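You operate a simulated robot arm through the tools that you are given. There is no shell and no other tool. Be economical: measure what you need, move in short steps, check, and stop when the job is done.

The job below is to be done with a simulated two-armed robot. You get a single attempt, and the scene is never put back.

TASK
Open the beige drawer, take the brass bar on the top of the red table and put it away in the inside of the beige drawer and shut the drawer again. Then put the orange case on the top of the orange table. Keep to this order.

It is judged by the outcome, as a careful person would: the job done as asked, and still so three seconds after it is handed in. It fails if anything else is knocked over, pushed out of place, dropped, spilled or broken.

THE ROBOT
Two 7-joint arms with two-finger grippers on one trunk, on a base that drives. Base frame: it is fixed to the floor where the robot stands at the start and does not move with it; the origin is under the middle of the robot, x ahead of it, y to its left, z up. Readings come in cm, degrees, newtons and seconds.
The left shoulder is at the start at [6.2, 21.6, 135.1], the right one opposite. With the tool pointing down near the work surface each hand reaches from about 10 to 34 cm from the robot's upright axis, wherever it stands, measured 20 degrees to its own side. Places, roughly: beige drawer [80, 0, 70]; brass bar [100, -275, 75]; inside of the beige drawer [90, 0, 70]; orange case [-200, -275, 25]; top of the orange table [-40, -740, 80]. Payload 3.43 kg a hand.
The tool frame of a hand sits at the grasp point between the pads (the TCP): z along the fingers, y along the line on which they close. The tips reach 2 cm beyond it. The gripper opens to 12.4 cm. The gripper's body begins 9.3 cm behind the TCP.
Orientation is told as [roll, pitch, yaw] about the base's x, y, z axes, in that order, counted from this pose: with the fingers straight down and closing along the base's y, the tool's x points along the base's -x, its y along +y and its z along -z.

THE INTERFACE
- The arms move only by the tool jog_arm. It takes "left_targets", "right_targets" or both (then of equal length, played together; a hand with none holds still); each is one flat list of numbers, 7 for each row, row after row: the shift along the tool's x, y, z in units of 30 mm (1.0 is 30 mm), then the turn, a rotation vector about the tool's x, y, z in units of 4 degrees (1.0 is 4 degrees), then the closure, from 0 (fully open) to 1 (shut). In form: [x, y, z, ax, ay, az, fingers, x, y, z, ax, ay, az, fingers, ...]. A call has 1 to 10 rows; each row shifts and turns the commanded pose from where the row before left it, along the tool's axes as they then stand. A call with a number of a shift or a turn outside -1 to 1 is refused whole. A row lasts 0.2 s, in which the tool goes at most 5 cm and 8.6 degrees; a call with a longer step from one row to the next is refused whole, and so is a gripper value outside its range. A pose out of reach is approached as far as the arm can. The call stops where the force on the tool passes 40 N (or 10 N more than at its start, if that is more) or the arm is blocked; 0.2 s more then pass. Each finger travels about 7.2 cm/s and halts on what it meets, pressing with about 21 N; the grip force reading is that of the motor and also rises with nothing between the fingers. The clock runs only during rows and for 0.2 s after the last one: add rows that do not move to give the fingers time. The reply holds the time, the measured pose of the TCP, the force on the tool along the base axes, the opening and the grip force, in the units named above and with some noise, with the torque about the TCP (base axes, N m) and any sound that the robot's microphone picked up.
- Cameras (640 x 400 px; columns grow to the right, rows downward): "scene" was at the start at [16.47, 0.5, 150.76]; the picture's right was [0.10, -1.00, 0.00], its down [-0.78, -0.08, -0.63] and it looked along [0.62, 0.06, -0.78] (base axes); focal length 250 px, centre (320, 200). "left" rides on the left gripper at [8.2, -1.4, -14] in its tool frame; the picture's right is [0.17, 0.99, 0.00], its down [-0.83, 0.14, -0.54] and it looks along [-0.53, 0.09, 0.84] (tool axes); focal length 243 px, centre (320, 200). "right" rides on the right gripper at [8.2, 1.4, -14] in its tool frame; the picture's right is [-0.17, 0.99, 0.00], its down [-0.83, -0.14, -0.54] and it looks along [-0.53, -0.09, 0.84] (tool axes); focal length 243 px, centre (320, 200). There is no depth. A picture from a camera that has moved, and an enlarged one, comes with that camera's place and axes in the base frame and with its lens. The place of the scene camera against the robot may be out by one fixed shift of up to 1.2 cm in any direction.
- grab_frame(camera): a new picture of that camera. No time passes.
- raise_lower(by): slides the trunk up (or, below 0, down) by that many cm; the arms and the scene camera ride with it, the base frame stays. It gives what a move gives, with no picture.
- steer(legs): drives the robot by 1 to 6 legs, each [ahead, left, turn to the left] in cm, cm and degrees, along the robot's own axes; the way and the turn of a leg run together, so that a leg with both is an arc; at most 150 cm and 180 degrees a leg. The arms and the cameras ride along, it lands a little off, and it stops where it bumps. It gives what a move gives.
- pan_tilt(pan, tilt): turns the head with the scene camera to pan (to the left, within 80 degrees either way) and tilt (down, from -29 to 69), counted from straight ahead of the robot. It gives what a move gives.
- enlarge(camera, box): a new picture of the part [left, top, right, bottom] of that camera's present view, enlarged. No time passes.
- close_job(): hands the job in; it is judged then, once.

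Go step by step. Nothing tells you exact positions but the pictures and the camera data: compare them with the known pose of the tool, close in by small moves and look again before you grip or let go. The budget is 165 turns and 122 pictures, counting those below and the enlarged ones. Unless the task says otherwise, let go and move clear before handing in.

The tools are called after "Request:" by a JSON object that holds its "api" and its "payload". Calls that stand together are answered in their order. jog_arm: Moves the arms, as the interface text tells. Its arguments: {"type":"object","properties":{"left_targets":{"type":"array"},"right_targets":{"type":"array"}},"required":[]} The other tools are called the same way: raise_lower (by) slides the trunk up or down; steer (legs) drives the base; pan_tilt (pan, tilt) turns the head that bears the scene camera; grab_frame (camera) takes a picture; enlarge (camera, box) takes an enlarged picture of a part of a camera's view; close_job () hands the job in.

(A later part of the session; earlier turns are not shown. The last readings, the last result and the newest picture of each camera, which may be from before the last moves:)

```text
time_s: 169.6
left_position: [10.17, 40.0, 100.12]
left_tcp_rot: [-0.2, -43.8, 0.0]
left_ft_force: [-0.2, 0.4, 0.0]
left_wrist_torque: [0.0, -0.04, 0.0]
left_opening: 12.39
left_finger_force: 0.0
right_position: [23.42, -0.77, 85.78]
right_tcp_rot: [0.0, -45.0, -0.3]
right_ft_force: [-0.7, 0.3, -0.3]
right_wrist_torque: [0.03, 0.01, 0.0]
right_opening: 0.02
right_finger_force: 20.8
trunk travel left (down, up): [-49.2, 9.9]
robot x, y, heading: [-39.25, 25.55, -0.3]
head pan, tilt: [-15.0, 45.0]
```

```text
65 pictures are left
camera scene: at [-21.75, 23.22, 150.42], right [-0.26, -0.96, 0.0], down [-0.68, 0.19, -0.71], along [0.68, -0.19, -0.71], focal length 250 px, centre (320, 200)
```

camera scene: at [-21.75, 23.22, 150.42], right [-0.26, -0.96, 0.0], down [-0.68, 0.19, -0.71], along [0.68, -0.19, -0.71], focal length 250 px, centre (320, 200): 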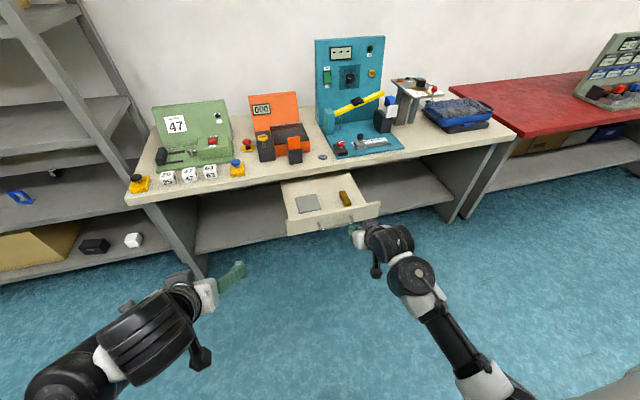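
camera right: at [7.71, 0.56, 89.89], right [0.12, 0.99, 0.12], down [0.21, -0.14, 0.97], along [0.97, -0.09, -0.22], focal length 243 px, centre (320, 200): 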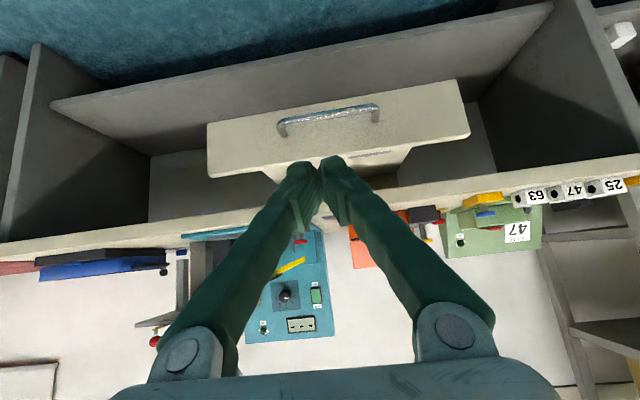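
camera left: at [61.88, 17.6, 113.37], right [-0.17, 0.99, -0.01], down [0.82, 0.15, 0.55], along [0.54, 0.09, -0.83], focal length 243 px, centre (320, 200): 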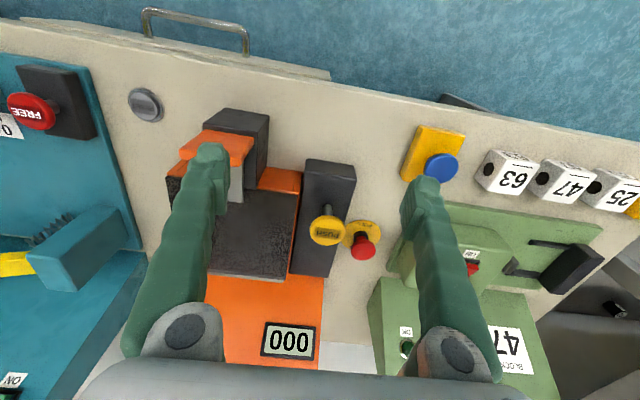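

Lowering to put the tips at z≈75, just above the handle, then approaching the drawer front.

Request:
{"api": "raise_lower", "payload": {"by": -10.6}}

Request:
{"api": "steer", "payload": {"legs": [[13.5, 0, 0.3]]}}

Request:
{"api": "grab_frame", "payload": {"camera": "right"}}

Request:
{"api": "enlarge", "payload": {"camera": "scene", "box": [260, 150, 460, 275]}}

```text
time_s: 171.0
left_position: [10.16, 40.12, 89.5]
left_tcp_rot: [-0.2, -43.9, 0.2]
left_ft_force: [0.3, 0.4, 0.6]
left_wrist_torque: [0.0, 0.02, 0.04]
left_opening: 12.43
left_finger_force: 0.1
right_position: [23.41, -0.85, 75.26]
right_tcp_rot: [-0.1, -45.1, -0.2]
right_ft_force: [0.0, 0.7, 0.0]
right_wrist_torque: [-0.02, -0.02, 0.0]
right_opening: 0.01
right_finger_force: 21.0
trunk travel left (down, up): [-38.6, 20.5]
robot x, y, heading: [-38.99, 26.06, -0.4]
head pan, tilt: [-15.0, 45.0]
```

```text
time_s: 172.5
left_position: [23.68, 40.25, 89.56]
left_tcp_rot: [-0.1, -43.9, 0.4]
left_ft_force: [0.1, 0.4, -0.6]
left_wrist_torque: [0.0, 0.04, -0.01]
left_opening: 12.42
left_finger_force: 0.1
right_position: [37.15, -0.61, 75.16]
right_tcp_rot: [-0.1, -45.0, 0.1]
right_ft_force: [-0.5, 0.0, 0.1]
right_wrist_torque: [0.01, -0.03, -0.02]
right_opening: 0.02
right_finger_force: 20.7
trunk travel left (down, up): [-38.6, 20.5]
robot x, y, heading: [-25.31, 25.52, 0.0]
head pan, tilt: [-15.0, 45.0]
```

```text
64 pictures are left
camera right: at [21.4, 0.78, 79.27], right [0.12, 0.99, 0.12], down [0.21, -0.14, 0.97], along [0.97, -0.09, -0.22], focal length 243 px, centre (320, 200)
```

right: 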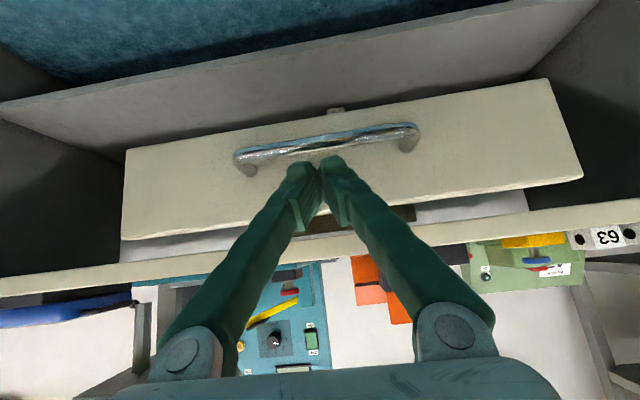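

```text
3.20 times, centred on (360, 212) of scene
camera zoom: at [-4.5, 23.29, 138.96], right [-0.26, -0.97, 0.0], down [-0.68, 0.18, -0.71], along [0.68, -0.18, -0.71], focal length 802 px, centre (192, 160)
```

zoom: 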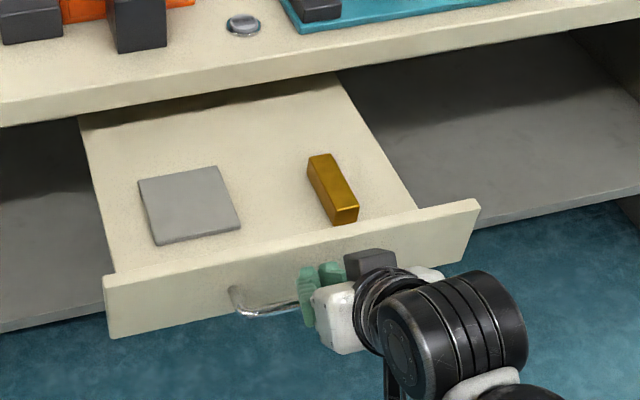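

Tips are just above the handle and below the top edge of the drawer front. Pushing with the base.

Request:
{"api": "steer", "payload": {"legs": [[10, 0, 0]]}}

Request:
{"api": "grab_frame", "payload": {"camera": "right"}}

```text
time_s: 173.8
left_position: [33.56, 40.48, 89.55]
left_tcp_rot: [-0.2, -44.0, 0.5]
left_ft_force: [0.9, 0.3, -0.1]
left_wrist_torque: [0.02, -0.01, -0.04]
left_opening: 12.38
left_finger_force: 0.1
right_position: [46.98, -0.39, 75.1]
right_tcp_rot: [-0.1, -44.8, 0.2]
right_ft_force: [1.3, -0.1, -0.1]
right_wrist_torque: [0.0, -0.01, 0.01]
right_opening: 0.01
right_finger_force: 21.5
trunk travel left (down, up): [-38.6, 20.5]
robot x, y, heading: [-15.73, 25.33, 0.1]
head pan, tilt: [-15.0, 45.0]
```

```text
62 pictures are left
camera right: at [31.35, 0.89, 79.27], right [0.12, 0.99, 0.12], down [0.21, -0.14, 0.97], along [0.97, -0.09, -0.22], focal length 243 px, centre (320, 200)
```

right: 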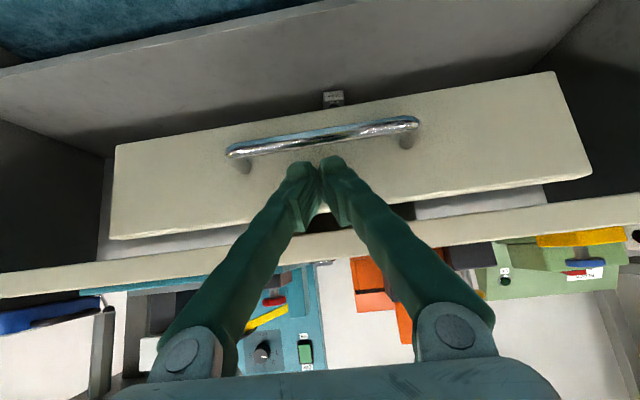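

Request:
{"api": "steer", "payload": {"legs": [[12, 0, 0]]}}

Request:
{"api": "jog_arm", "payload": {"right_targets": [-0.24, 0, 0.24, 0, 0, 0, 1, -0.24, 0, 0.24, 0, 0, 0, 1, -0.24, 0, 0.24, 0, 0, 0, 1]}}

Request:
{"api": "grab_frame", "payload": {"camera": "scene"}}

Request:
{"api": "grab_frame", "payload": {"camera": "right"}}

```text
time_s: 175.2
left_position: [45.58, 40.38, 89.51]
left_tcp_rot: [-0.2, -43.9, 0.5]
left_ft_force: [0.0, -0.3, 0.0]
left_wrist_torque: [0.01, 0.01, 0.02]
left_opening: 12.4
left_finger_force: 0.0
right_position: [59.1, -0.35, 75.1]
right_tcp_rot: [-0.1, -44.8, 0.2]
right_ft_force: [-0.2, -0.5, 0.8]
right_wrist_torque: [0.02, 0.01, -0.02]
right_opening: 0.0
right_finger_force: 34.4
trunk travel left (down, up): [-38.6, 20.5]
robot x, y, heading: [-3.25, 25.48, 0.4]
head pan, tilt: [-15.0, 45.0]
```

```text
time_s: 175.9
left_position: [45.5, 40.48, 89.47]
left_tcp_rot: [-0.3, -43.9, 0.6]
left_ft_force: [0.8, -0.5, 0.0]
left_wrist_torque: [-0.03, 0.03, 0.0]
left_opening: 12.39
left_finger_force: 0.1
right_position: [62.14, -0.4, 75.11]
right_tcp_rot: [-0.2, -44.9, 0.2]
right_ft_force: [-0.1, 0.2, 0.1]
right_wrist_torque: [0.0, 0.02, 0.0]
right_opening: 0.03
right_finger_force: 34.7
trunk travel left (down, up): [-38.6, 20.5]
robot x, y, heading: [-3.21, 25.64, 0.2]
head pan, tilt: [-15.0, 45.0]
```

```text
61 pictures are left
camera scene: at [17.46, 23.39, 138.96], right [-0.26, -0.97, 0.0], down [-0.68, 0.18, -0.71], along [0.68, -0.18, -0.71], focal length 250 px, centre (320, 200)
```

scene: 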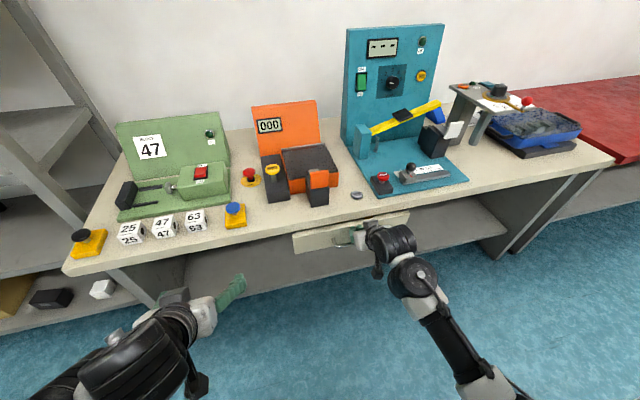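

```text
60 pictures are left
camera right: at [46.41, 1.02, 79.24], right [0.11, 0.99, 0.12], down [0.21, -0.14, 0.97], along [0.97, -0.09, -0.22], focal length 243 px, centre (320, 200)
```

right: 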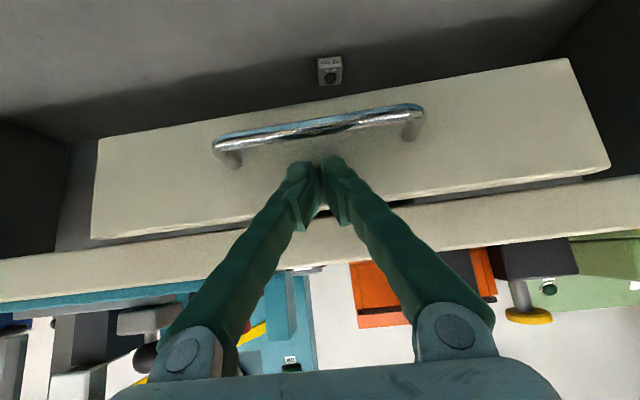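

Nearly shut; pushing the last bit in small steps.

Request:
{"api": "jog_arm", "payload": {"right_targets": [-0.14, 0, 0.14, 0, 0, 0, 1, -0.14, 0, 0.14, 0, 0, 0, 1, -0.1, 0, 0.1, 0, 0, 0, 1, -0.1, 0, 0.1, 0, 0, 0, 1, -0.1, 0, 0.1, 0, 0, 0, 1]}}

Request:
{"api": "grab_frame", "payload": {"camera": "right"}}

```text
time_s: 177.3
left_position: [45.22, 40.46, 89.63]
left_tcp_rot: [-0.3, -44.1, 0.5]
left_ft_force: [-0.2, 0.0, 0.2]
left_wrist_torque: [0.01, -0.03, 0.02]
left_opening: 12.4
left_finger_force: 0.1
right_position: [64.16, -0.26, 74.93]
right_tcp_rot: [-0.3, -44.4, 0.3]
right_ft_force: [-20.0, 1.2, 8.7]
right_wrist_torque: [0.0, -0.19, 0.01]
right_opening: 0.59
right_finger_force: 34.9
trunk travel left (down, up): [-38.6, 20.5]
robot x, y, heading: [-3.92, 25.77, -0.1]
head pan, tilt: [-15.0, 45.0]
stopped in row 5 (right hand): the force on the tool passed its limit at 41 N (the readings are from after the stop); the commanded pose is now the measured one
```

```text
59 pictures are left
camera right: at [48.31, 0.95, 79.25], right [0.12, 0.99, 0.11], down [0.22, -0.14, 0.97], along [0.97, -0.09, -0.23], focal length 243 px, centre (320, 200)
```

right: 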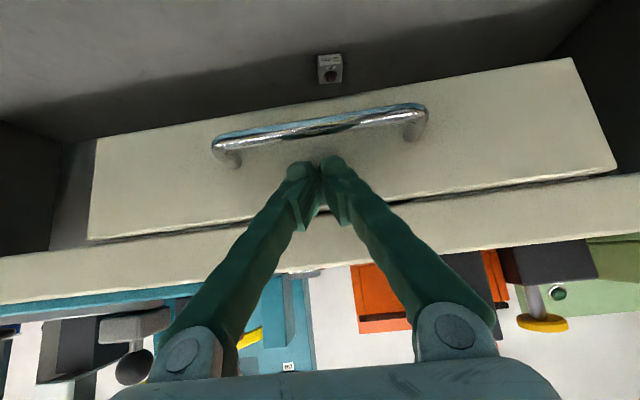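

The push met a firm stop at the expected closed position. Backing off to verify.

Request:
{"api": "steer", "payload": {"legs": [[-28, 0, 0]]}}

Request:
{"api": "grab_frame", "payload": {"camera": "scene"}}

Request:
{"api": "grab_frame", "payload": {"camera": "right"}}

```text
time_s: 179.6
left_position: [17.0, 40.55, 89.55]
left_tcp_rot: [-0.1, -43.8, 0.7]
left_ft_force: [0.7, 0.0, 0.1]
left_wrist_torque: [0.01, -0.01, -0.03]
left_opening: 12.42
left_finger_force: 0.0
right_position: [36.11, -0.38, 74.99]
right_tcp_rot: [-0.2, -44.4, 0.4]
right_ft_force: [-0.2, -0.5, -0.5]
right_wrist_torque: [-0.01, 0.0, 0.01]
right_opening: 0.02
right_finger_force: 34.3
trunk travel left (down, up): [-38.6, 20.5]
robot x, y, heading: [-31.81, 25.72, 0.3]
head pan, tilt: [-15.0, 45.0]
```

```text
58 pictures are left
camera scene: at [-10.98, 23.33, 138.96], right [-0.25, -0.97, 0.0], down [-0.68, 0.18, -0.71], along [0.68, -0.18, -0.71], focal length 250 px, centre (320, 200)
```

scene: 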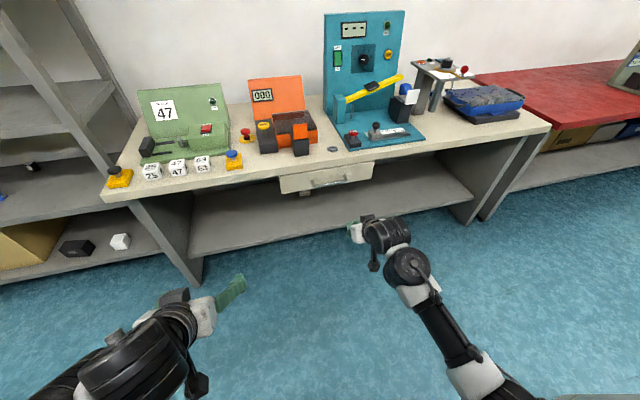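

```text
57 pictures are left
camera right: at [20.33, 0.99, 79.17], right [0.11, 0.99, 0.11], down [0.22, -0.14, 0.97], along [0.97, -0.08, -0.23], focal length 243 px, centre (320, 200)
```

right: 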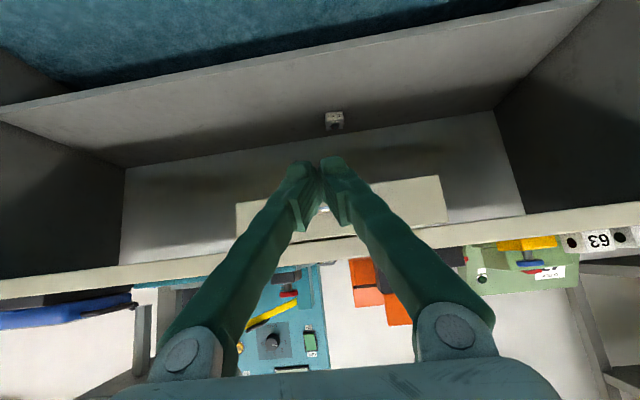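

Request:
{"api": "enlarge", "payload": {"camera": "scene", "box": [240, 140, 400, 240]}}

Request:
{"api": "pan_tilt", "payload": {"pan": -80, "tilt": 25}}

Request:
{"api": "grab_frame", "payload": {"camera": "scene"}}

```text
4.00 times, centred on (320, 190) of scene
camera zoom: at [-10.98, 23.33, 138.96], right [-0.25, -0.97, 0.0], down [-0.68, 0.18, -0.71], along [0.68, -0.18, -0.71], focal length 1002 px, centre (320, 240)
```

zoom: 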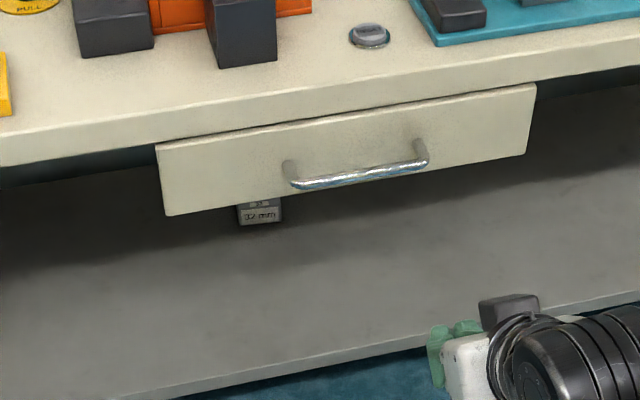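

```text
time_s: 181.0
left_position: [17.07, 40.57, 89.48]
left_tcp_rot: [-0.3, -43.9, 0.6]
left_ft_force: [0.2, 0.1, -0.8]
left_wrist_torque: [-0.02, -0.01, -0.02]
left_opening: 12.43
left_finger_force: 0.1
right_position: [35.97, -0.28, 74.85]
right_tcp_rot: [-0.1, -44.4, 0.3]
right_ft_force: [0.1, 0.6, -0.2]
right_wrist_torque: [-0.02, -0.03, -0.02]
right_opening: 0.01
right_finger_force: 34.1
trunk travel left (down, up): [-38.6, 20.5]
robot x, y, heading: [-31.9, 25.82, 0.2]
head pan, tilt: [-80.0, 25.0]
```

```text
55 pictures are left
camera scene: at [-17.17, 16.34, 142.02], right [-0.98, -0.18, 0.0], down [-0.08, 0.42, -0.91], along [0.16, -0.89, -0.42], focal length 250 px, centre (320, 200)
```

scene: 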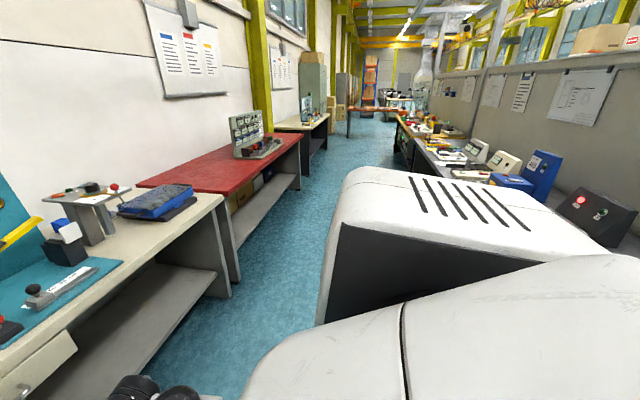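

The drawer is shut as at the start. Now for the orange case at about [-200, -275, 25], which seems to lie beyond the partition on the right; I'll turn down the aisle and explore.

Request:
{"api": "steer", "payload": {"legs": [[18, 0, 0], [0, 0, -90]]}}

Request:
{"api": "pan_tilt", "payload": {"pan": -35, "tilt": 15}}

Request:
{"api": "grab_frame", "payload": {"camera": "scene"}}

```text
time_s: 187.9
left_position: [2.29, -23.0, 89.55]
left_tcp_rot: [-0.3, -43.9, -87.8]
left_ft_force: [0.3, 0.1, -0.5]
left_wrist_torque: [0.0, -0.01, -0.01]
left_opening: 12.41
left_finger_force: 0.1
right_position: [-38.06, -43.2, 74.89]
right_tcp_rot: [-0.1, -44.4, -88.0]
right_ft_force: [0.2, -0.6, -0.4]
right_wrist_torque: [-0.01, 0.04, 0.05]
right_opening: 0.0
right_finger_force: 34.0
trunk travel left (down, up): [-38.6, 20.5]
robot x, y, heading: [-14.17, 25.85, -88.4]
head pan, tilt: [-80.0, 25.0]
```

```text
time_s: 189.0
left_position: [2.22, -23.06, 89.5]
left_tcp_rot: [-0.4, -44.0, -87.8]
left_ft_force: [0.5, 0.0, 0.7]
left_wrist_torque: [0.0, -0.01, 0.01]
left_opening: 12.39
left_finger_force: 0.1
right_position: [-37.94, -43.11, 74.86]
right_tcp_rot: [0.0, -44.4, -88.0]
right_ft_force: [-0.2, 0.4, -1.0]
right_wrist_torque: [0.01, -0.02, -0.01]
right_opening: 0.0
right_finger_force: 33.9
trunk travel left (down, up): [-38.6, 20.5]
robot x, y, heading: [-13.9, 25.6, -88.2]
head pan, tilt: [-35.0, 15.0]
```

```text
54 pictures are left
camera scene: at [-19.13, 3.96, 143.64], right [-0.84, 0.55, 0.0], down [0.14, 0.22, -0.97], along [-0.53, -0.81, -0.26], focal length 250 px, centre (320, 200)
```

scene: 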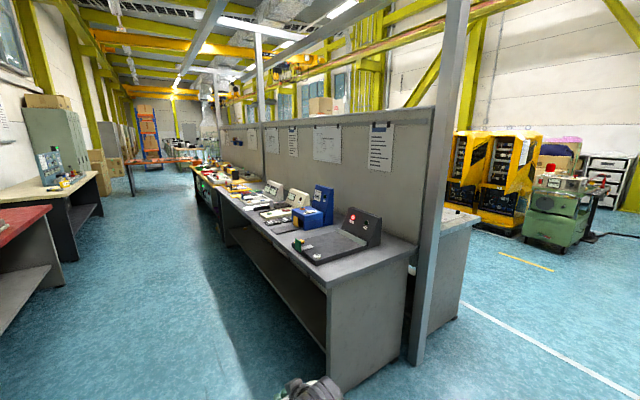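

A double-sided bench with a partition stands to the right; its end is near y=-77. The case is likely on the far side. I'll look further right for a path around.

Request:
{"api": "pan_tilt", "payload": {"pan": -80, "tilt": 20}}

Request:
{"api": "grab_frame", "payload": {"camera": "scene"}}

```text
time_s: 190.1
left_position: [2.33, -22.94, 89.52]
left_tcp_rot: [-0.2, -43.9, -87.7]
left_ft_force: [0.4, -0.8, 0.5]
left_wrist_torque: [-0.01, 0.0, -0.04]
left_opening: 12.37
left_finger_force: 0.0
right_position: [-38.03, -43.05, 74.96]
right_tcp_rot: [-0.1, -44.4, -88.0]
right_ft_force: [-0.4, 0.3, -0.2]
right_wrist_torque: [-0.02, 0.0, 0.0]
right_opening: 0.0
right_finger_force: 34.4
trunk travel left (down, up): [-38.6, 20.5]
robot x, y, heading: [-14.03, 25.72, -88.3]
head pan, tilt: [-80.0, 20.0]
```

```text
53 pictures are left
camera scene: at [-23.13, 9.85, 142.83], right [-0.21, 0.98, 0.0], down [0.33, 0.07, -0.94], along [-0.92, -0.19, -0.34], focal length 250 px, centre (320, 200)
```

scene: 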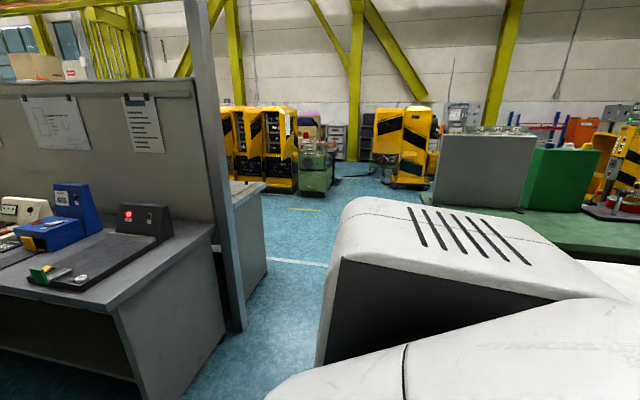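

The way at y≈0–26 toward -x is clear. Turning to face -x and driving past the bench end.

Request:
{"api": "steer", "payload": {"legs": [[0, 0, -91], [120, 0, 0], [110, 0, 0]]}}

Request:
{"api": "pan_tilt", "payload": {"pan": 70, "tilt": 20}}

Request:
{"api": "grab_frame", "payload": {"camera": "scene"}}

```text
time_s: 195.1
left_position: [-60.46, 3.8, 89.43]
left_tcp_rot: [-0.3, -43.9, -170.9]
left_ft_force: [-0.9, -1.0, -0.2]
left_wrist_torque: [0.0, -0.01, 0.0]
left_opening: 12.4
left_finger_force: 0.1
right_position: [-85.1, 40.2, 75.27]
right_tcp_rot: [0.1, -45.0, -170.3]
right_ft_force: [-0.1, -1.1, 0.0]
right_wrist_torque: [0.12, -0.02, -0.1]
right_opening: 0.0
right_finger_force: 34.1
trunk travel left (down, up): [-38.6, 20.5]
robot x, y, heading: [-13.94, 25.72, -171.4]
head pan, tilt: [-80.0, 20.0]
stopped in leg 1: the force on the tool passed its limit at 56 N (the readings are from after the stop); the commanded pose is now the measured one
```

```text
time_s: 197.4
left_position: [-60.4, 3.73, 89.57]
left_tcp_rot: [-0.3, -43.9, -171.0]
left_ft_force: [0.4, -1.0, -0.1]
left_wrist_torque: [-0.01, -0.03, 0.01]
left_opening: 12.4
left_finger_force: 0.1
right_position: [-85.24, 40.22, 75.31]
right_tcp_rot: [0.1, -45.0, -170.2]
right_ft_force: [-0.7, -1.6, 1.8]
right_wrist_torque: [0.15, -0.07, -0.04]
right_opening: 0.0
right_finger_force: 34.5
trunk travel left (down, up): [-38.6, 20.5]
robot x, y, heading: [-14.09, 25.54, -171.3]
head pan, tilt: [70.0, 20.0]
```

```text
52 pictures are left
camera scene: at [-29.8, 14.24, 142.83], right [-0.98, 0.2, 0.0], down [0.07, 0.34, -0.94], along [-0.19, -0.92, -0.34], focal length 250 px, centre (320, 200)
```

scene: 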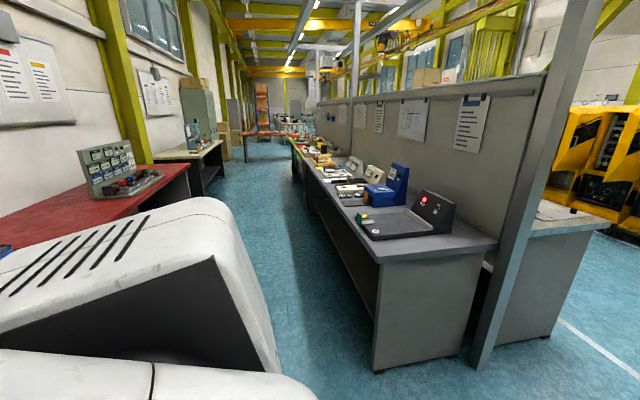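

The right hand bumped something near [-87, 42, 75]. Looking that way before moving on.

Request:
{"api": "pan_tilt", "payload": {"pan": -15, "tilt": 35}}

Request:
{"api": "grab_frame", "payload": {"camera": "scene"}}

Request:
{"api": "grab_frame", "payload": {"camera": "right"}}

```text
time_s: 199.0
left_position: [-60.52, 3.89, 89.43]
left_tcp_rot: [-0.3, -43.9, -171.0]
left_ft_force: [-0.3, -0.1, -0.1]
left_wrist_torque: [-0.03, -0.03, -0.01]
left_opening: 12.41
left_finger_force: 0.1
right_position: [-85.07, 40.14, 75.42]
right_tcp_rot: [0.2, -45.1, -170.2]
right_ft_force: [0.2, -1.1, 0.7]
right_wrist_torque: [0.14, -0.08, -0.07]
right_opening: 0.01
right_finger_force: 33.8
trunk travel left (down, up): [-38.6, 20.5]
robot x, y, heading: [-14.1, 25.38, -171.4]
head pan, tilt: [-15.0, 35.0]
```

```text
51 pictures are left
camera scene: at [-36.7, 24.34, 140.44], right [0.11, 0.99, 0.0], down [0.57, -0.06, -0.82], along [-0.81, 0.09, -0.57], focal length 250 px, centre (320, 200)
```

scene: 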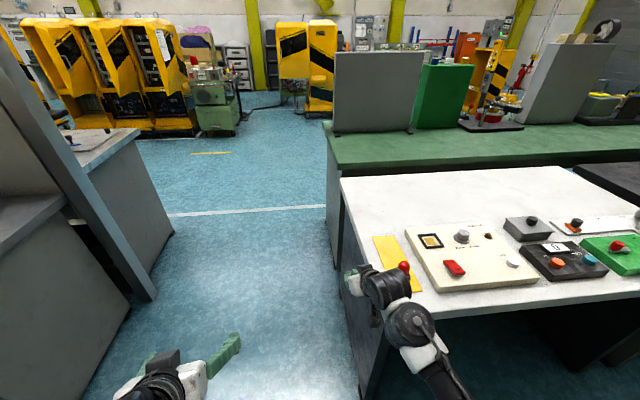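

```text
50 pictures are left
camera right: at [-69.45, 41.47, 79.42], right [0.05, -0.99, 0.12], down [-0.23, 0.1, 0.97], along [-0.97, -0.08, -0.22], focal length 243 px, centre (320, 200)
```

right: 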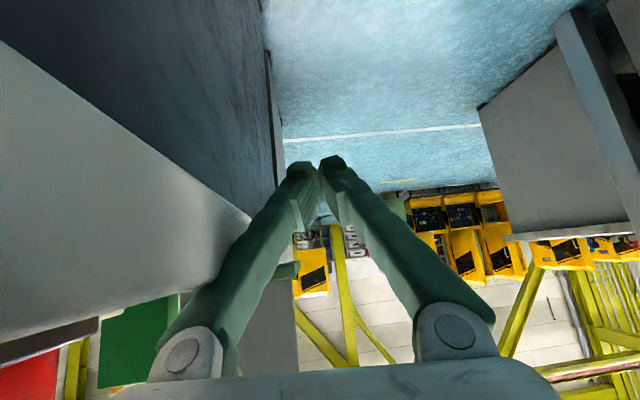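

The fingertips touched the side of a white table (edge near y≈42); nothing on it looks moved. I'll swing away, shift to the middle of the gap (y≈-18), and square up.

Request:
{"api": "steer", "payload": {"legs": [[0, 3, 6], [0, 38, 0], [0, 0, -14]]}}

Request:
{"api": "enlarge", "payload": {"camera": "scene", "box": [320, 120, 640, 320]}}

```text
time_s: 206.3
left_position: [-52.66, -29.29, 89.45]
left_tcp_rot: [-0.3, -43.9, -178.6]
left_ft_force: [-0.5, 0.1, 0.8]
left_wrist_torque: [-0.01, 0.02, -0.01]
left_opening: 12.42
left_finger_force: 0.0
right_position: [-72.58, 9.92, 75.24]
right_tcp_rot: [0.2, -44.9, -177.8]
right_ft_force: [0.7, 0.0, 0.2]
right_wrist_torque: [0.03, 0.01, -0.01]
right_opening: 0.0
right_finger_force: 34.5
trunk travel left (down, up): [-38.6, 20.5]
robot x, y, heading: [-3.62, -13.84, -178.7]
head pan, tilt: [-15.0, 35.0]
```

```text
2.00 times, centred on (480, 220) of scene
camera zoom: at [-26.5, -12.09, 140.44], right [0.24, 0.97, 0.0], down [0.56, -0.14, -0.82], along [-0.8, 0.2, -0.57], focal length 501 px, centre (0, 160)
```

zoom: 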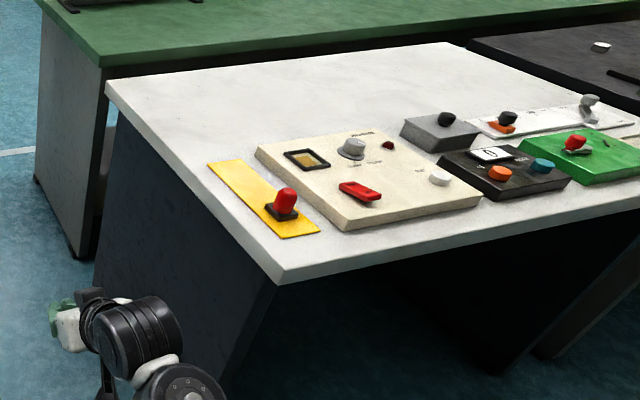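

Clear. Driving ahead past the bench end.

Request:
{"api": "steer", "payload": {"legs": [[130, 4, 0], [125, 2, 0]]}}

Request:
{"api": "pan_tilt", "payload": {"pan": 75, "tilt": 20}}

Request:
{"api": "grab_frame", "payload": {"camera": "scene"}}

```text
time_s: 213.5
left_position: [-176.36, -34.96, 89.82]
left_tcp_rot: [-0.8, -44.0, -178.1]
left_ft_force: [-0.1, -0.5, 0.0]
left_wrist_torque: [-0.03, 0.01, -0.02]
left_opening: 12.39
left_finger_force: 0.0
right_position: [-196.12, 3.82, 75.33]
right_tcp_rot: [0.3, -44.9, -177.8]
right_ft_force: [0.0, 1.1, 0.5]
right_wrist_torque: [-0.04, 0.02, 0.04]
right_opening: 0.04
right_finger_force: 34.2
trunk travel left (down, up): [-38.6, 20.5]
robot x, y, heading: [-127.57, -19.85, -178.9]
head pan, tilt: [-15.0, 35.0]
stopped in leg 1: the robot was blocked; the commanded pose is now the measured one
```

```text
time_s: 215.2
left_position: [-176.45, -35.03, 89.5]
left_tcp_rot: [-0.8, -43.8, -178.3]
left_ft_force: [-0.3, 0.0, -1.1]
left_wrist_torque: [-0.02, -0.05, 0.03]
left_opening: 12.42
left_finger_force: 0.1
right_position: [-196.22, 3.83, 75.11]
right_tcp_rot: [0.4, -44.9, -177.8]
right_ft_force: [-0.1, -0.5, 0.8]
right_wrist_torque: [-0.02, -0.03, 0.0]
right_opening: 0.01
right_finger_force: 33.9
trunk travel left (down, up): [-38.6, 20.5]
robot x, y, heading: [-127.35, -20.32, -178.9]
head pan, tilt: [75.0, 20.0]
```

```text
48 pictures are left
camera scene: at [-144.06, -29.09, 142.82], right [-0.97, 0.24, 0.0], down [0.08, 0.33, -0.94], along [-0.22, -0.91, -0.34], focal length 250 px, centre (320, 200)
```

scene: 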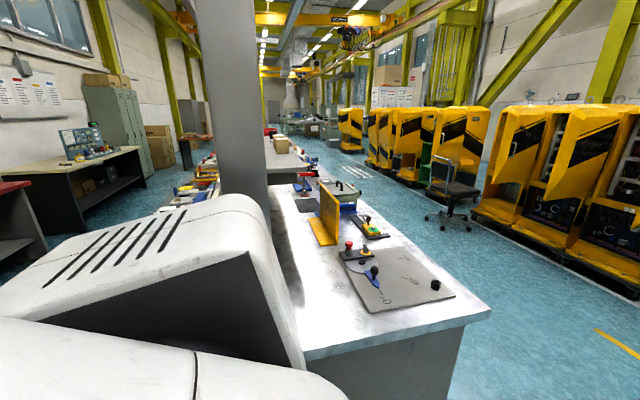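

The robot's shoulder met the post. I'll back a bit, shift 11 cm to the right and go on. The far bench's front edge is at x≈-213.

Request:
{"api": "steer", "payload": {"legs": [[-5, 0, 0], [0, -11, 0], [130, 0, 0], [5, 0, 0]]}}

Request:
{"api": "pan_tilt", "payload": {"pan": 80, "tilt": 25}}

Request:
{"api": "grab_frame", "payload": {"camera": "scene"}}

```text
time_s: 226.1
left_position: [-304.87, -28.54, 89.57]
left_tcp_rot: [-0.9, -43.9, -177.4]
left_ft_force: [0.4, -0.1, -0.9]
left_wrist_torque: [0.0, -0.01, 0.03]
left_opening: 12.38
left_finger_force: 0.0
right_position: [-325.21, 10.12, 75.16]
right_tcp_rot: [0.0, -45.1, -176.8]
right_ft_force: [0.3, -0.3, 0.1]
right_wrist_torque: [0.01, 0.02, 0.03]
right_opening: 0.01
right_finger_force: 34.6
trunk travel left (down, up): [-38.6, 20.5]
robot x, y, heading: [-256.33, -12.49, -178.2]
head pan, tilt: [75.0, 20.0]
```

```text
time_s: 226.7
left_position: [-304.83, -28.64, 89.6]
left_tcp_rot: [-0.8, -44.0, -177.3]
left_ft_force: [-0.7, 0.8, 0.5]
left_wrist_torque: [-0.03, 0.03, 0.01]
left_opening: 12.4
left_finger_force: 0.0
right_position: [-325.15, 10.1, 75.13]
right_tcp_rot: [0.1, -45.0, -176.7]
right_ft_force: [0.5, 0.5, -0.5]
right_wrist_torque: [-0.01, 0.0, 0.0]
right_opening: 0.03
right_finger_force: 34.3
trunk travel left (down, up): [-38.6, 20.5]
robot x, y, heading: [-256.14, -12.41, -177.9]
head pan, tilt: [80.0, 25.0]
```

```text
47 pictures are left
camera scene: at [-271.65, -22.33, 142.02], right [-0.99, 0.14, 0.0], down [0.06, 0.42, -0.91], along [-0.13, -0.9, -0.42], focal length 250 px, centre (320, 200)
```

scene: 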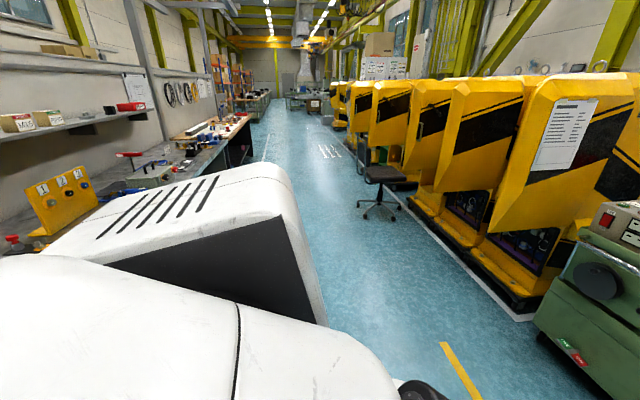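

Now in the far aisle. I'll go a little further from the bench, turn to face -y and drive along it to look for the case.

Request:
{"api": "steer", "payload": {"legs": [[28, 0, 0], [0, 0, 88], [140, 0, 0]]}}

Request:
{"api": "pan_tilt", "payload": {"pan": 50, "tilt": 30}}

Request:
{"api": "grab_frame", "payload": {"camera": "scene"}}

```text
time_s: 242.5
left_position: [-265.67, -203.07, 89.57]
left_tcp_rot: [-0.8, -43.9, -87.1]
left_ft_force: [0.1, 0.2, 0.9]
left_wrist_torque: [0.0, 0.03, -0.01]
left_opening: 12.4
left_finger_force: 0.1
right_position: [-304.15, -223.47, 75.25]
right_tcp_rot: [0.1, -45.1, -86.6]
right_ft_force: [0.5, -0.2, -0.3]
right_wrist_torque: [-0.02, -0.02, 0.01]
right_opening: 0.0
right_finger_force: 34.6
trunk travel left (down, up): [-38.6, 20.5]
robot x, y, heading: [-282.03, -154.47, -87.9]
head pan, tilt: [80.0, 25.0]
```

```text
time_s: 243.5
left_position: [-265.53, -203.11, 89.57]
left_tcp_rot: [-0.7, -44.0, -87.1]
left_ft_force: [-0.5, 0.0, -1.3]
left_wrist_torque: [-0.02, 0.01, -0.01]
left_opening: 12.4
left_finger_force: 0.0
right_position: [-304.2, -223.49, 75.33]
right_tcp_rot: [0.1, -45.0, -86.6]
right_ft_force: [-0.1, -0.3, 0.2]
right_wrist_torque: [-0.04, -0.01, 0.0]
right_opening: 0.01
right_finger_force: 34.7
trunk travel left (down, up): [-38.6, 20.5]
robot x, y, heading: [-281.82, -154.69, -87.9]
head pan, tilt: [50.0, 30.0]
```

```text
46 pictures are left
camera scene: at [-274.64, -173.91, 141.22], right [-0.61, -0.79, 0.0], down [-0.4, 0.31, -0.87], along [0.68, -0.53, -0.5], focal length 250 px, centre (320, 200)
```

scene: 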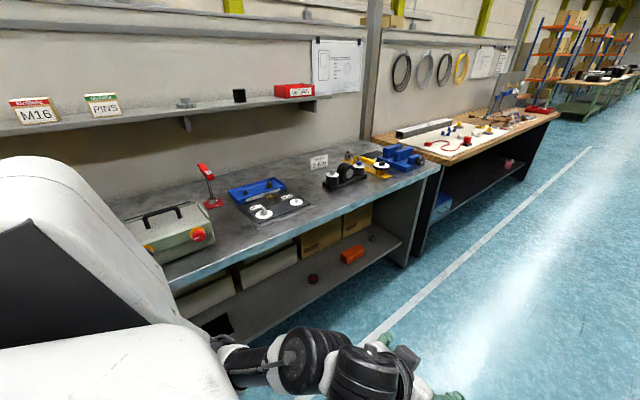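

There is the orange case on the lower shelf of this bench, near [-190, -271, 25]. Zooming in.

Request:
{"api": "enlarge", "payload": {"camera": "scene", "box": [260, 190, 460, 315]}}

```text
3.20 times, centred on (360, 252) of scene
camera zoom: at [-274.64, -173.91, 141.22], right [-0.61, -0.79, 0.0], down [-0.4, 0.31, -0.87], along [0.68, -0.53, -0.5], focal length 802 px, centre (192, 32)
```

zoom: 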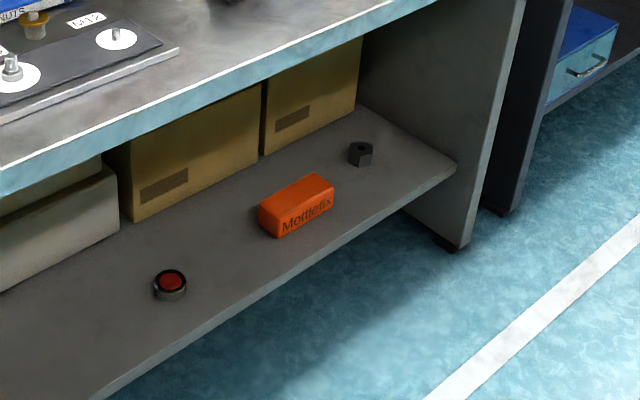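

The orange case (about 15 × 5 × 7 cm, long side along y) sits near [-188, -270], between a puck and a nut. I plan to grip it across its 5 cm thickness with the left hand pointing sideways-down, so I'll stow the right arm closer in and start yawing the left hand.

Request:
{"api": "jog_arm", "payload": {"right_targets": [0.67, 0, -0.67, 0, 0.9, 0, 1, 0.72, 0, -0.62, 0, 0.9, 0, 1, 0.75, 0, -0.58, 0, 0.9, 0, 1, 0.79, 0, -0.53, 0, 0.9, 0, 1, 0.82, 0, -0.48, 0, 0.9, 0, 1, 0.85, 0, -0.43, 0, 0.9, 0, 1, 0.87, 0, -0.38, 0, 0.9, 0, 1, 0.89, 0, -0.32, 0, 0.9, 0, 1, 0.91, 0, -0.26, 0, 0.9, 0, 1, 0.93, 0, -0.21, 0, 0.9, 0, 1]}}

Request:
{"api": "jog_arm", "payload": {"left_targets": [0, 0, 0, 0.98, 0, 1, 0, 0, 0, 0, 0.98, 0, 1, 0, 0, 0, 0, 0.98, 0, 1, 0, 0, 0, 0, 0.98, 0, 1, 0, 0, 0, 0, 0.98, 0, 1, 0, 0, 0, 0, 0.98, 0, 1, 0, 0, 0, 0, 0.98, 0, 1, 0, 0, 0, 0, 0.98, 0, 1, 0]}}

Request:
{"api": "pan_tilt", "payload": {"pan": 0, "tilt": 50}}

Request:
{"api": "grab_frame", "payload": {"camera": "scene"}}

```text
time_s: 245.7
left_position: [-265.54, -203.06, 89.57]
left_tcp_rot: [-0.8, -43.9, -87.1]
left_ft_force: [-1.1, -0.5, 0.0]
left_wrist_torque: [-0.02, -0.01, 0.01]
left_opening: 12.42
left_finger_force: 0.0
right_position: [-305.83, -195.12, 75.19]
right_tcp_rot: [0.1, -9.0, -86.4]
right_ft_force: [0.9, 0.7, 0.0]
right_wrist_torque: [0.0, 0.01, -0.02]
right_opening: 0.0
right_finger_force: 34.0
trunk travel left (down, up): [-38.6, 20.5]
robot x, y, heading: [-282.15, -154.74, -87.7]
head pan, tilt: [50.0, 30.0]
```

```text
time_s: 247.5
left_position: [-265.52, -202.89, 89.23]
left_tcp_rot: [0.9, -43.3, -134.6]
left_ft_force: [-0.5, -0.3, 0.1]
left_wrist_torque: [0.01, -0.02, 0.02]
left_opening: 12.41
left_finger_force: 0.0
right_position: [-305.68, -195.2, 75.19]
right_tcp_rot: [0.1, -9.0, -86.5]
right_ft_force: [-0.3, -0.8, 0.5]
right_wrist_torque: [0.02, -0.03, -0.01]
right_opening: 0.0
right_finger_force: 34.7
trunk travel left (down, up): [-38.6, 20.5]
robot x, y, heading: [-281.63, -154.37, -87.9]
head pan, tilt: [50.0, 30.0]
```

```text
time_s: 248.7
left_position: [-265.41, -203.04, 89.52]
left_tcp_rot: [1.1, -43.5, -134.5]
left_ft_force: [-0.2, 0.0, -0.4]
left_wrist_torque: [0.02, 0.01, 0.01]
left_opening: 12.39
left_finger_force: 0.0
right_position: [-305.68, -195.18, 75.27]
right_tcp_rot: [0.0, -9.0, -86.5]
right_ft_force: [0.4, -0.5, -0.3]
right_wrist_torque: [-0.01, 0.0, 0.03]
right_opening: 0.01
right_finger_force: 34.7
trunk travel left (down, up): [-38.6, 20.5]
robot x, y, heading: [-281.88, -154.41, -87.8]
head pan, tilt: [0.0, 50.0]
```

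```text
44 pictures are left
camera scene: at [-281.49, -176.07, 138.27], right [-1.0, -0.04, 0.0], down [-0.03, 0.77, -0.64], along [0.02, -0.64, -0.77], focal length 250 px, centre (320, 200)
```

scene: 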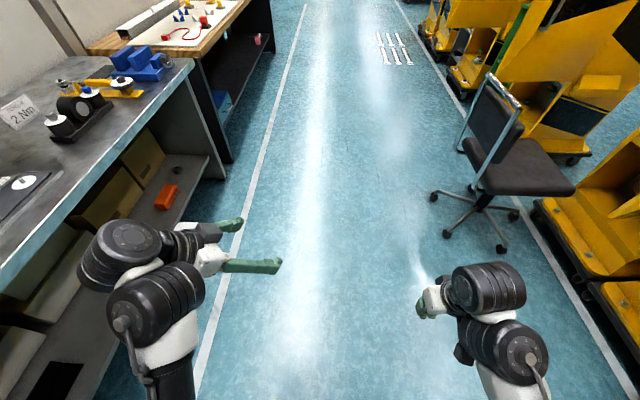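

The left wrist turns well. I'll move off from the bench, turn to face it, then finish the left hand's yaw in free space.

Request:
{"api": "steer", "payload": {"legs": [[0, -18, 0], [0, 0, 88]]}}

Request:
{"api": "jog_arm", "payload": {"left_targets": [0, 0, 0, 0.98, 0, 1, 0, 0, 0, 0, 0.98, 0, 1, 0, 0, 0, 0, 0.98, 0, 1, 0, 0, 0, 0, 0.98, 0, 1, 0, 0, 0, 0, 0.98, 0, 1, 0, 0, 0, 0, 0.98, 0, 1, 0, 0, 0, 0, 0.98, 0, 1, 0]}}

Request:
{"api": "grab_frame", "payload": {"camera": "scene"}}

```text
time_s: 256.9
left_position: [-250.69, -140.41, 89.67]
left_tcp_rot: [1.4, -43.7, -46.4]
left_ft_force: [-0.8, -0.3, 0.0]
left_wrist_torque: [-0.01, 0.01, 0.0]
left_opening: 12.41
left_finger_force: 0.1
right_position: [-260.09, -180.55, 75.12]
right_tcp_rot: [0.0, -9.1, 1.5]
right_ft_force: [0.3, 0.4, 0.3]
right_wrist_torque: [-0.01, -0.01, -0.02]
right_opening: 0.0
right_finger_force: 34.4
trunk travel left (down, up): [-38.6, 20.5]
robot x, y, heading: [-299.8, -155.13, 0.4]
head pan, tilt: [0.0, 50.0]
```

```text
time_s: 258.4
left_position: [-250.73, -140.34, 89.66]
left_tcp_rot: [3.0, -42.6, -54.2]
left_ft_force: [0.1, 0.1, 0.2]
left_wrist_torque: [-0.03, 0.02, -0.02]
left_opening: 12.4
left_finger_force: 0.1
left hand out of reach, approached as far as the arm can: row 2, 3, 4, 5, 6, 7
right_position: [-260.2, -180.42, 75.26]
right_tcp_rot: [0.0, -9.0, 1.5]
right_ft_force: [0.4, 0.1, 1.0]
right_wrist_torque: [0.02, 0.01, -0.01]
right_opening: 0.0
right_finger_force: 34.8
trunk travel left (down, up): [-38.6, 20.5]
robot x, y, heading: [-299.62, -154.8, 0.4]
head pan, tilt: [0.0, 50.0]
```

```text
43 pictures are left
camera scene: at [-279.0, -155.36, 138.27], right [0.0, -1.0, 0.0], down [-0.77, 0.0, -0.64], along [0.64, 0.0, -0.77], focal length 250 px, centre (320, 200)
```

scene: 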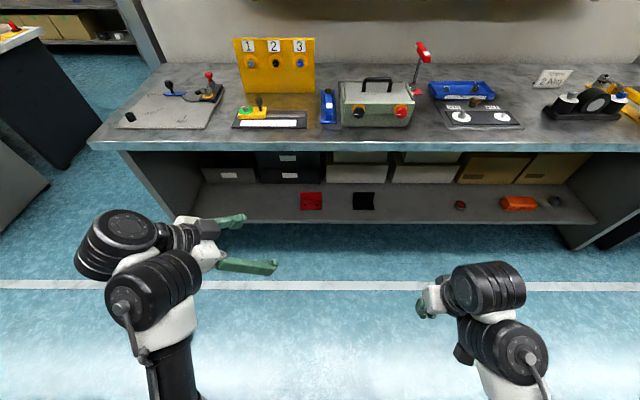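

The left wrist reaches its yaw limit near -54°, so I'll let the base supply the rest: turn 38° right, away from the bench, and lower the trunk to study the arm posture.

Request:
{"api": "steer", "payload": {"legs": [[-18, 0, 0], [0, 0, -37]]}}

Request:
{"api": "raise_lower", "payload": {"by": -38}}

Request:
{"api": "pan_tilt", "payload": {"pan": 30, "tilt": 45}}

Request:
{"api": "grab_frame", "payload": {"camera": "scene"}}

```text
time_s: 262.5
left_position: [-269.44, -172.92, 89.59]
left_tcp_rot: [3.0, -42.6, -91.2]
left_ft_force: [-0.4, 0.0, -0.3]
left_wrist_torque: [-0.01, 0.0, 0.01]
left_opening: 12.4
left_finger_force: 0.1
right_position: [-301.39, -199.46, 75.31]
right_tcp_rot: [0.0, -8.9, -35.7]
right_ft_force: [-0.5, -0.2, -0.1]
right_wrist_torque: [0.0, 0.01, -0.01]
right_opening: 0.0
right_finger_force: 34.5
trunk travel left (down, up): [-38.6, 20.5]
robot x, y, heading: [-318.12, -155.06, -36.8]
head pan, tilt: [0.0, 50.0]
```

```text
time_s: 266.4
left_position: [-268.7, -173.22, 57.0]
left_tcp_rot: [-0.5, -40.0, -89.2]
left_ft_force: [0.3, 0.4, 0.9]
left_wrist_torque: [0.03, -0.01, 0.01]
left_opening: 12.39
left_finger_force: 0.1
right_position: [-301.64, -199.06, 45.18]
right_tcp_rot: [-0.1, -10.8, -35.6]
right_ft_force: [-0.1, 1.2, 0.5]
right_wrist_torque: [-0.01, -0.06, 0.0]
right_opening: 0.0
right_finger_force: 34.2
trunk travel left (down, up): [-8.3, 50.8]
robot x, y, heading: [-317.99, -155.52, -37.0]
head pan, tilt: [0.0, 50.0]
stopped: the arm was blocked; the commanded pose is now the measured one
```

```text
time_s: 267.3
left_position: [-268.55, -173.22, 57.12]
left_tcp_rot: [0.0, -40.0, -89.5]
left_ft_force: [0.2, 1.0, 0.0]
left_wrist_torque: [0.02, 0.0, 0.02]
left_opening: 12.4
left_finger_force: 0.1
right_position: [-301.73, -199.25, 45.06]
right_tcp_rot: [0.0, -10.6, -35.7]
right_ft_force: [0.4, -0.2, -0.1]
right_wrist_torque: [0.03, 0.0, 0.0]
right_opening: 0.0
right_finger_force: 33.6
trunk travel left (down, up): [-8.3, 50.8]
robot x, y, heading: [-317.89, -155.42, -37.0]
head pan, tilt: [30.0, 45.0]
```

```text
42 pictures are left
camera scene: at [-291.69, -170.44, 107.05], right [-0.12, -0.99, 0.0], down [-0.7, 0.09, -0.71], along [0.7, -0.09, -0.71], focal length 250 px, centre (320, 200)
```

scene: 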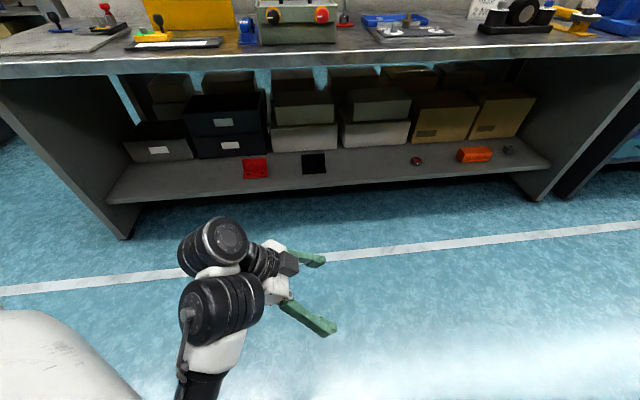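

The trunk stopped 8 cm above its minimum because an arm met the robot's own body; the forces are now zero. The left elbow hangs low and the hand points along -y, which suits reaching under the bench. I'll extend the left hand toward +x and down in free space.

Request:
{"api": "jog_arm", "payload": {"left_targets": [0.32, 0.9, 0.38, 0, 0, 0, 0, 0.32, 0.9, 0.38, 0, 0, 0, 0, 0.32, 0.9, 0.38, 0, 0, 0, 0, 0.32, 0.9, 0.38, 0, 0, 0, 0, 0.32, 0.9, 0.38, 0, 0, 0, 0, 0.32, 0.9, 0.38, 0, 0, 0, 0, 0.32, 0.9, 0.38, 0, 0, 0, 0, 0.32, 0.9, 0.38, 0, 0, 0, 0]}}

Request:
{"api": "grab_frame", "payload": {"camera": "scene"}}

```text
time_s: 267.9
left_position: [-264.17, -170.09, 52.14]
left_tcp_rot: [5.7, -33.5, -97.2]
left_ft_force: [0.1, 0.2, -0.7]
left_wrist_torque: [0.03, -0.01, 0.01]
left_opening: 12.41
left_finger_force: 0.0
left hand out of reach, approached as far as the arm can: row 2
right_position: [-301.66, -199.08, 43.83]
right_tcp_rot: [0.2, -10.2, -35.6]
right_ft_force: [0.3, 0.7, 0.7]
right_wrist_torque: [0.01, -0.02, 0.01]
right_opening: 0.01
right_finger_force: 34.1
trunk travel left (down, up): [-8.3, 50.8]
robot x, y, heading: [-317.91, -155.06, -36.8]
head pan, tilt: [30.0, 45.0]
stopped in row 2 (left hand): the arm was blocked; the commanded pose is now the measured one
```

```text
41 pictures are left
camera scene: at [-291.4, -170.61, 105.95], right [-0.12, -0.99, 0.0], down [-0.7, 0.09, -0.71], along [0.7, -0.09, -0.71], focal length 250 px, centre (320, 200)
```

scene: 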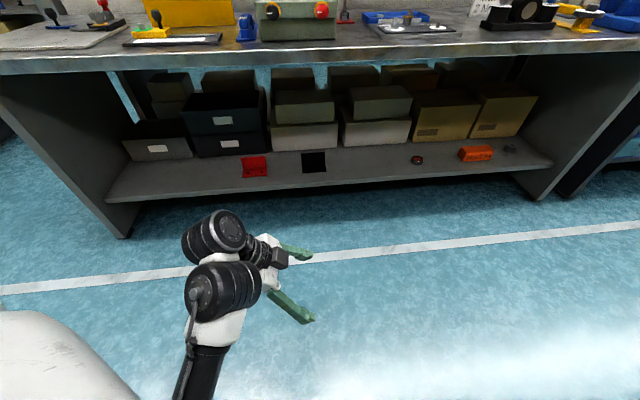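

The left elbow seems to rest on the robot's own base. I'll raise the trunk 12 cm and extend from there.

Request:
{"api": "raise_lower", "payload": {"by": 12}}

Request:
{"api": "jog_arm", "payload": {"left_targets": [0, 0.9, 0, 0, 0, 0, 0, 0, 0.9, 0, 0, 0, 0, 0, 0, 0.9, 0, 0, 0, 0, 0, 0, 0.9, 0, 0, 0, 0, 0, 0, 0.9, 0, 0, 0, 0, 0, 0, 0.9, 0, 0, 0, 0, 0]}}

Request:
{"api": "grab_frame", "payload": {"camera": "scene"}}

```text
time_s: 269.4
left_position: [-263.39, -169.93, 64.63]
left_tcp_rot: [10.6, -28.9, -104.9]
left_ft_force: [0.4, -0.6, 0.5]
left_wrist_torque: [0.03, -0.01, 0.03]
left_opening: 12.36
left_finger_force: 0.0
right_position: [-301.67, -199.15, 56.13]
right_tcp_rot: [0.1, -10.3, -35.6]
right_ft_force: [0.1, 0.5, -0.2]
right_wrist_torque: [-0.02, 0.01, -0.02]
right_opening: 0.0
right_finger_force: 34.5
trunk travel left (down, up): [-20.3, 38.8]
robot x, y, heading: [-317.83, -155.34, -36.7]
head pan, tilt: [30.0, 45.0]
```

```text
time_s: 269.9
left_position: [-265.93, -175.6, 66.16]
left_tcp_rot: [10.6, -31.8, -112.3]
left_ft_force: [0.3, -0.6, -0.6]
left_wrist_torque: [-0.03, 0.01, 0.01]
left_opening: 12.41
left_finger_force: 0.1
right_position: [-301.67, -199.15, 56.02]
right_tcp_rot: [0.1, -10.4, -35.7]
right_ft_force: [0.6, -0.5, -0.5]
right_wrist_torque: [-0.01, -0.01, 0.02]
right_opening: 0.0
right_finger_force: 34.3
trunk travel left (down, up): [-20.3, 38.8]
robot x, y, heading: [-318.01, -155.3, -36.9]
head pan, tilt: [30.0, 45.0]
stopped in row 2 (left hand): the arm was blocked; the commanded pose is now the measured one
```

```text
40 pictures are left
camera scene: at [-295.15, -167.78, 120.08], right [-0.12, -0.99, 0.0], down [-0.7, 0.09, -0.71], along [0.7, -0.09, -0.71], focal length 250 px, centre (320, 200)
```

scene: 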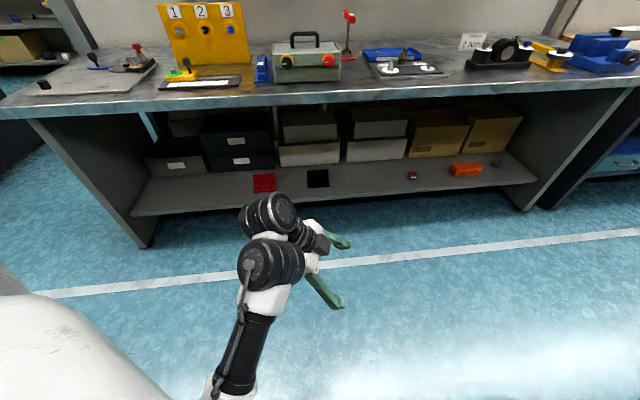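

The arm is wedged at a wrist limit. I'll unwind the hand's yaw to about -45° relative to the robot, then retry extending.

Request:
{"api": "jog_arm", "payload": {"left_targets": [0, 0, 0, -0.6, 0, -0.95, 0, 0, 0, 0, -0.6, 0, -0.95, 0, 0, 0, 0, -0.6, 0, -0.95, 0, 0, 0, 0, -0.6, 0, -0.95, 0, 0, 0, 0, -0.6, -0.5, -0.95, 0, 0, 0, 0, -0.6, -0.5, -0.95, 0, 0, 0, 0, -0.6, -0.5, -0.95, 0, 0, 0, 0, 0, -0.5, 0, 0]}}

```text
time_s: 271.9
left_position: [-263.37, -171.97, 64.64]
left_tcp_rot: [16.3, -39.4, -86.5]
left_ft_force: [0.1, 0.2, 0.2]
left_wrist_torque: [-0.03, 0.0, -0.01]
left_opening: 12.4
left_finger_force: 0.1
right_position: [-301.63, -199.18, 56.14]
right_tcp_rot: [0.0, -10.4, -35.6]
right_ft_force: [0.0, -0.4, -0.6]
right_wrist_torque: [-0.02, 0.0, 0.02]
right_opening: 0.0
right_finger_force: 33.9
trunk travel left (down, up): [-20.3, 38.8]
robot x, y, heading: [-317.72, -155.84, -37.1]
head pan, tilt: [30.0, 45.0]
stopped in row 8 (left hand): the arm was blocked; the commanded pose is now the measured one
```

Request:
{"api": "pan_tilt", "payload": {"pan": 60, "tilt": 69}}

Request:
{"api": "grab_frame", "payload": {"camera": "scene"}}

```text
time_s: 272.8
left_position: [-263.28, -171.97, 64.78]
left_tcp_rot: [16.2, -39.3, -86.5]
left_ft_force: [-0.3, 0.0, 0.3]
left_wrist_torque: [-0.02, 0.02, 0.02]
left_opening: 12.43
left_finger_force: 0.1
right_position: [-301.69, -199.11, 56.02]
right_tcp_rot: [0.0, -10.4, -35.6]
right_ft_force: [0.4, 0.0, 0.2]
right_wrist_torque: [-0.01, 0.06, -0.01]
right_opening: 0.02
right_finger_force: 33.7
trunk travel left (down, up): [-20.3, 38.8]
robot x, y, heading: [-318.05, -155.31, -36.9]
head pan, tilt: [60.0, 68.8]
```

```text
39 pictures are left
camera scene: at [-298.08, -164.59, 117.2], right [0.39, -0.92, 0.0], down [-0.86, -0.36, -0.36], along [0.33, 0.14, -0.93], focal length 250 px, centre (320, 200)
```

scene: 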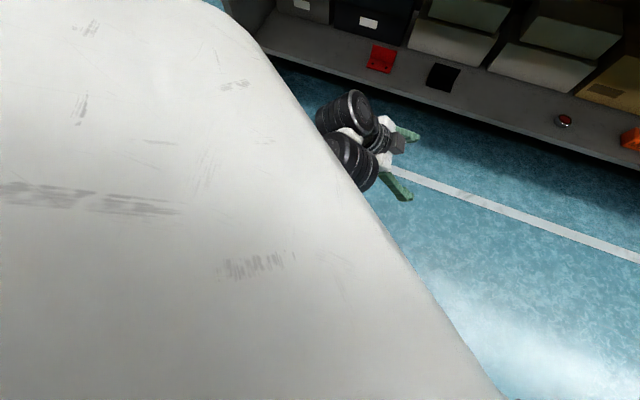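

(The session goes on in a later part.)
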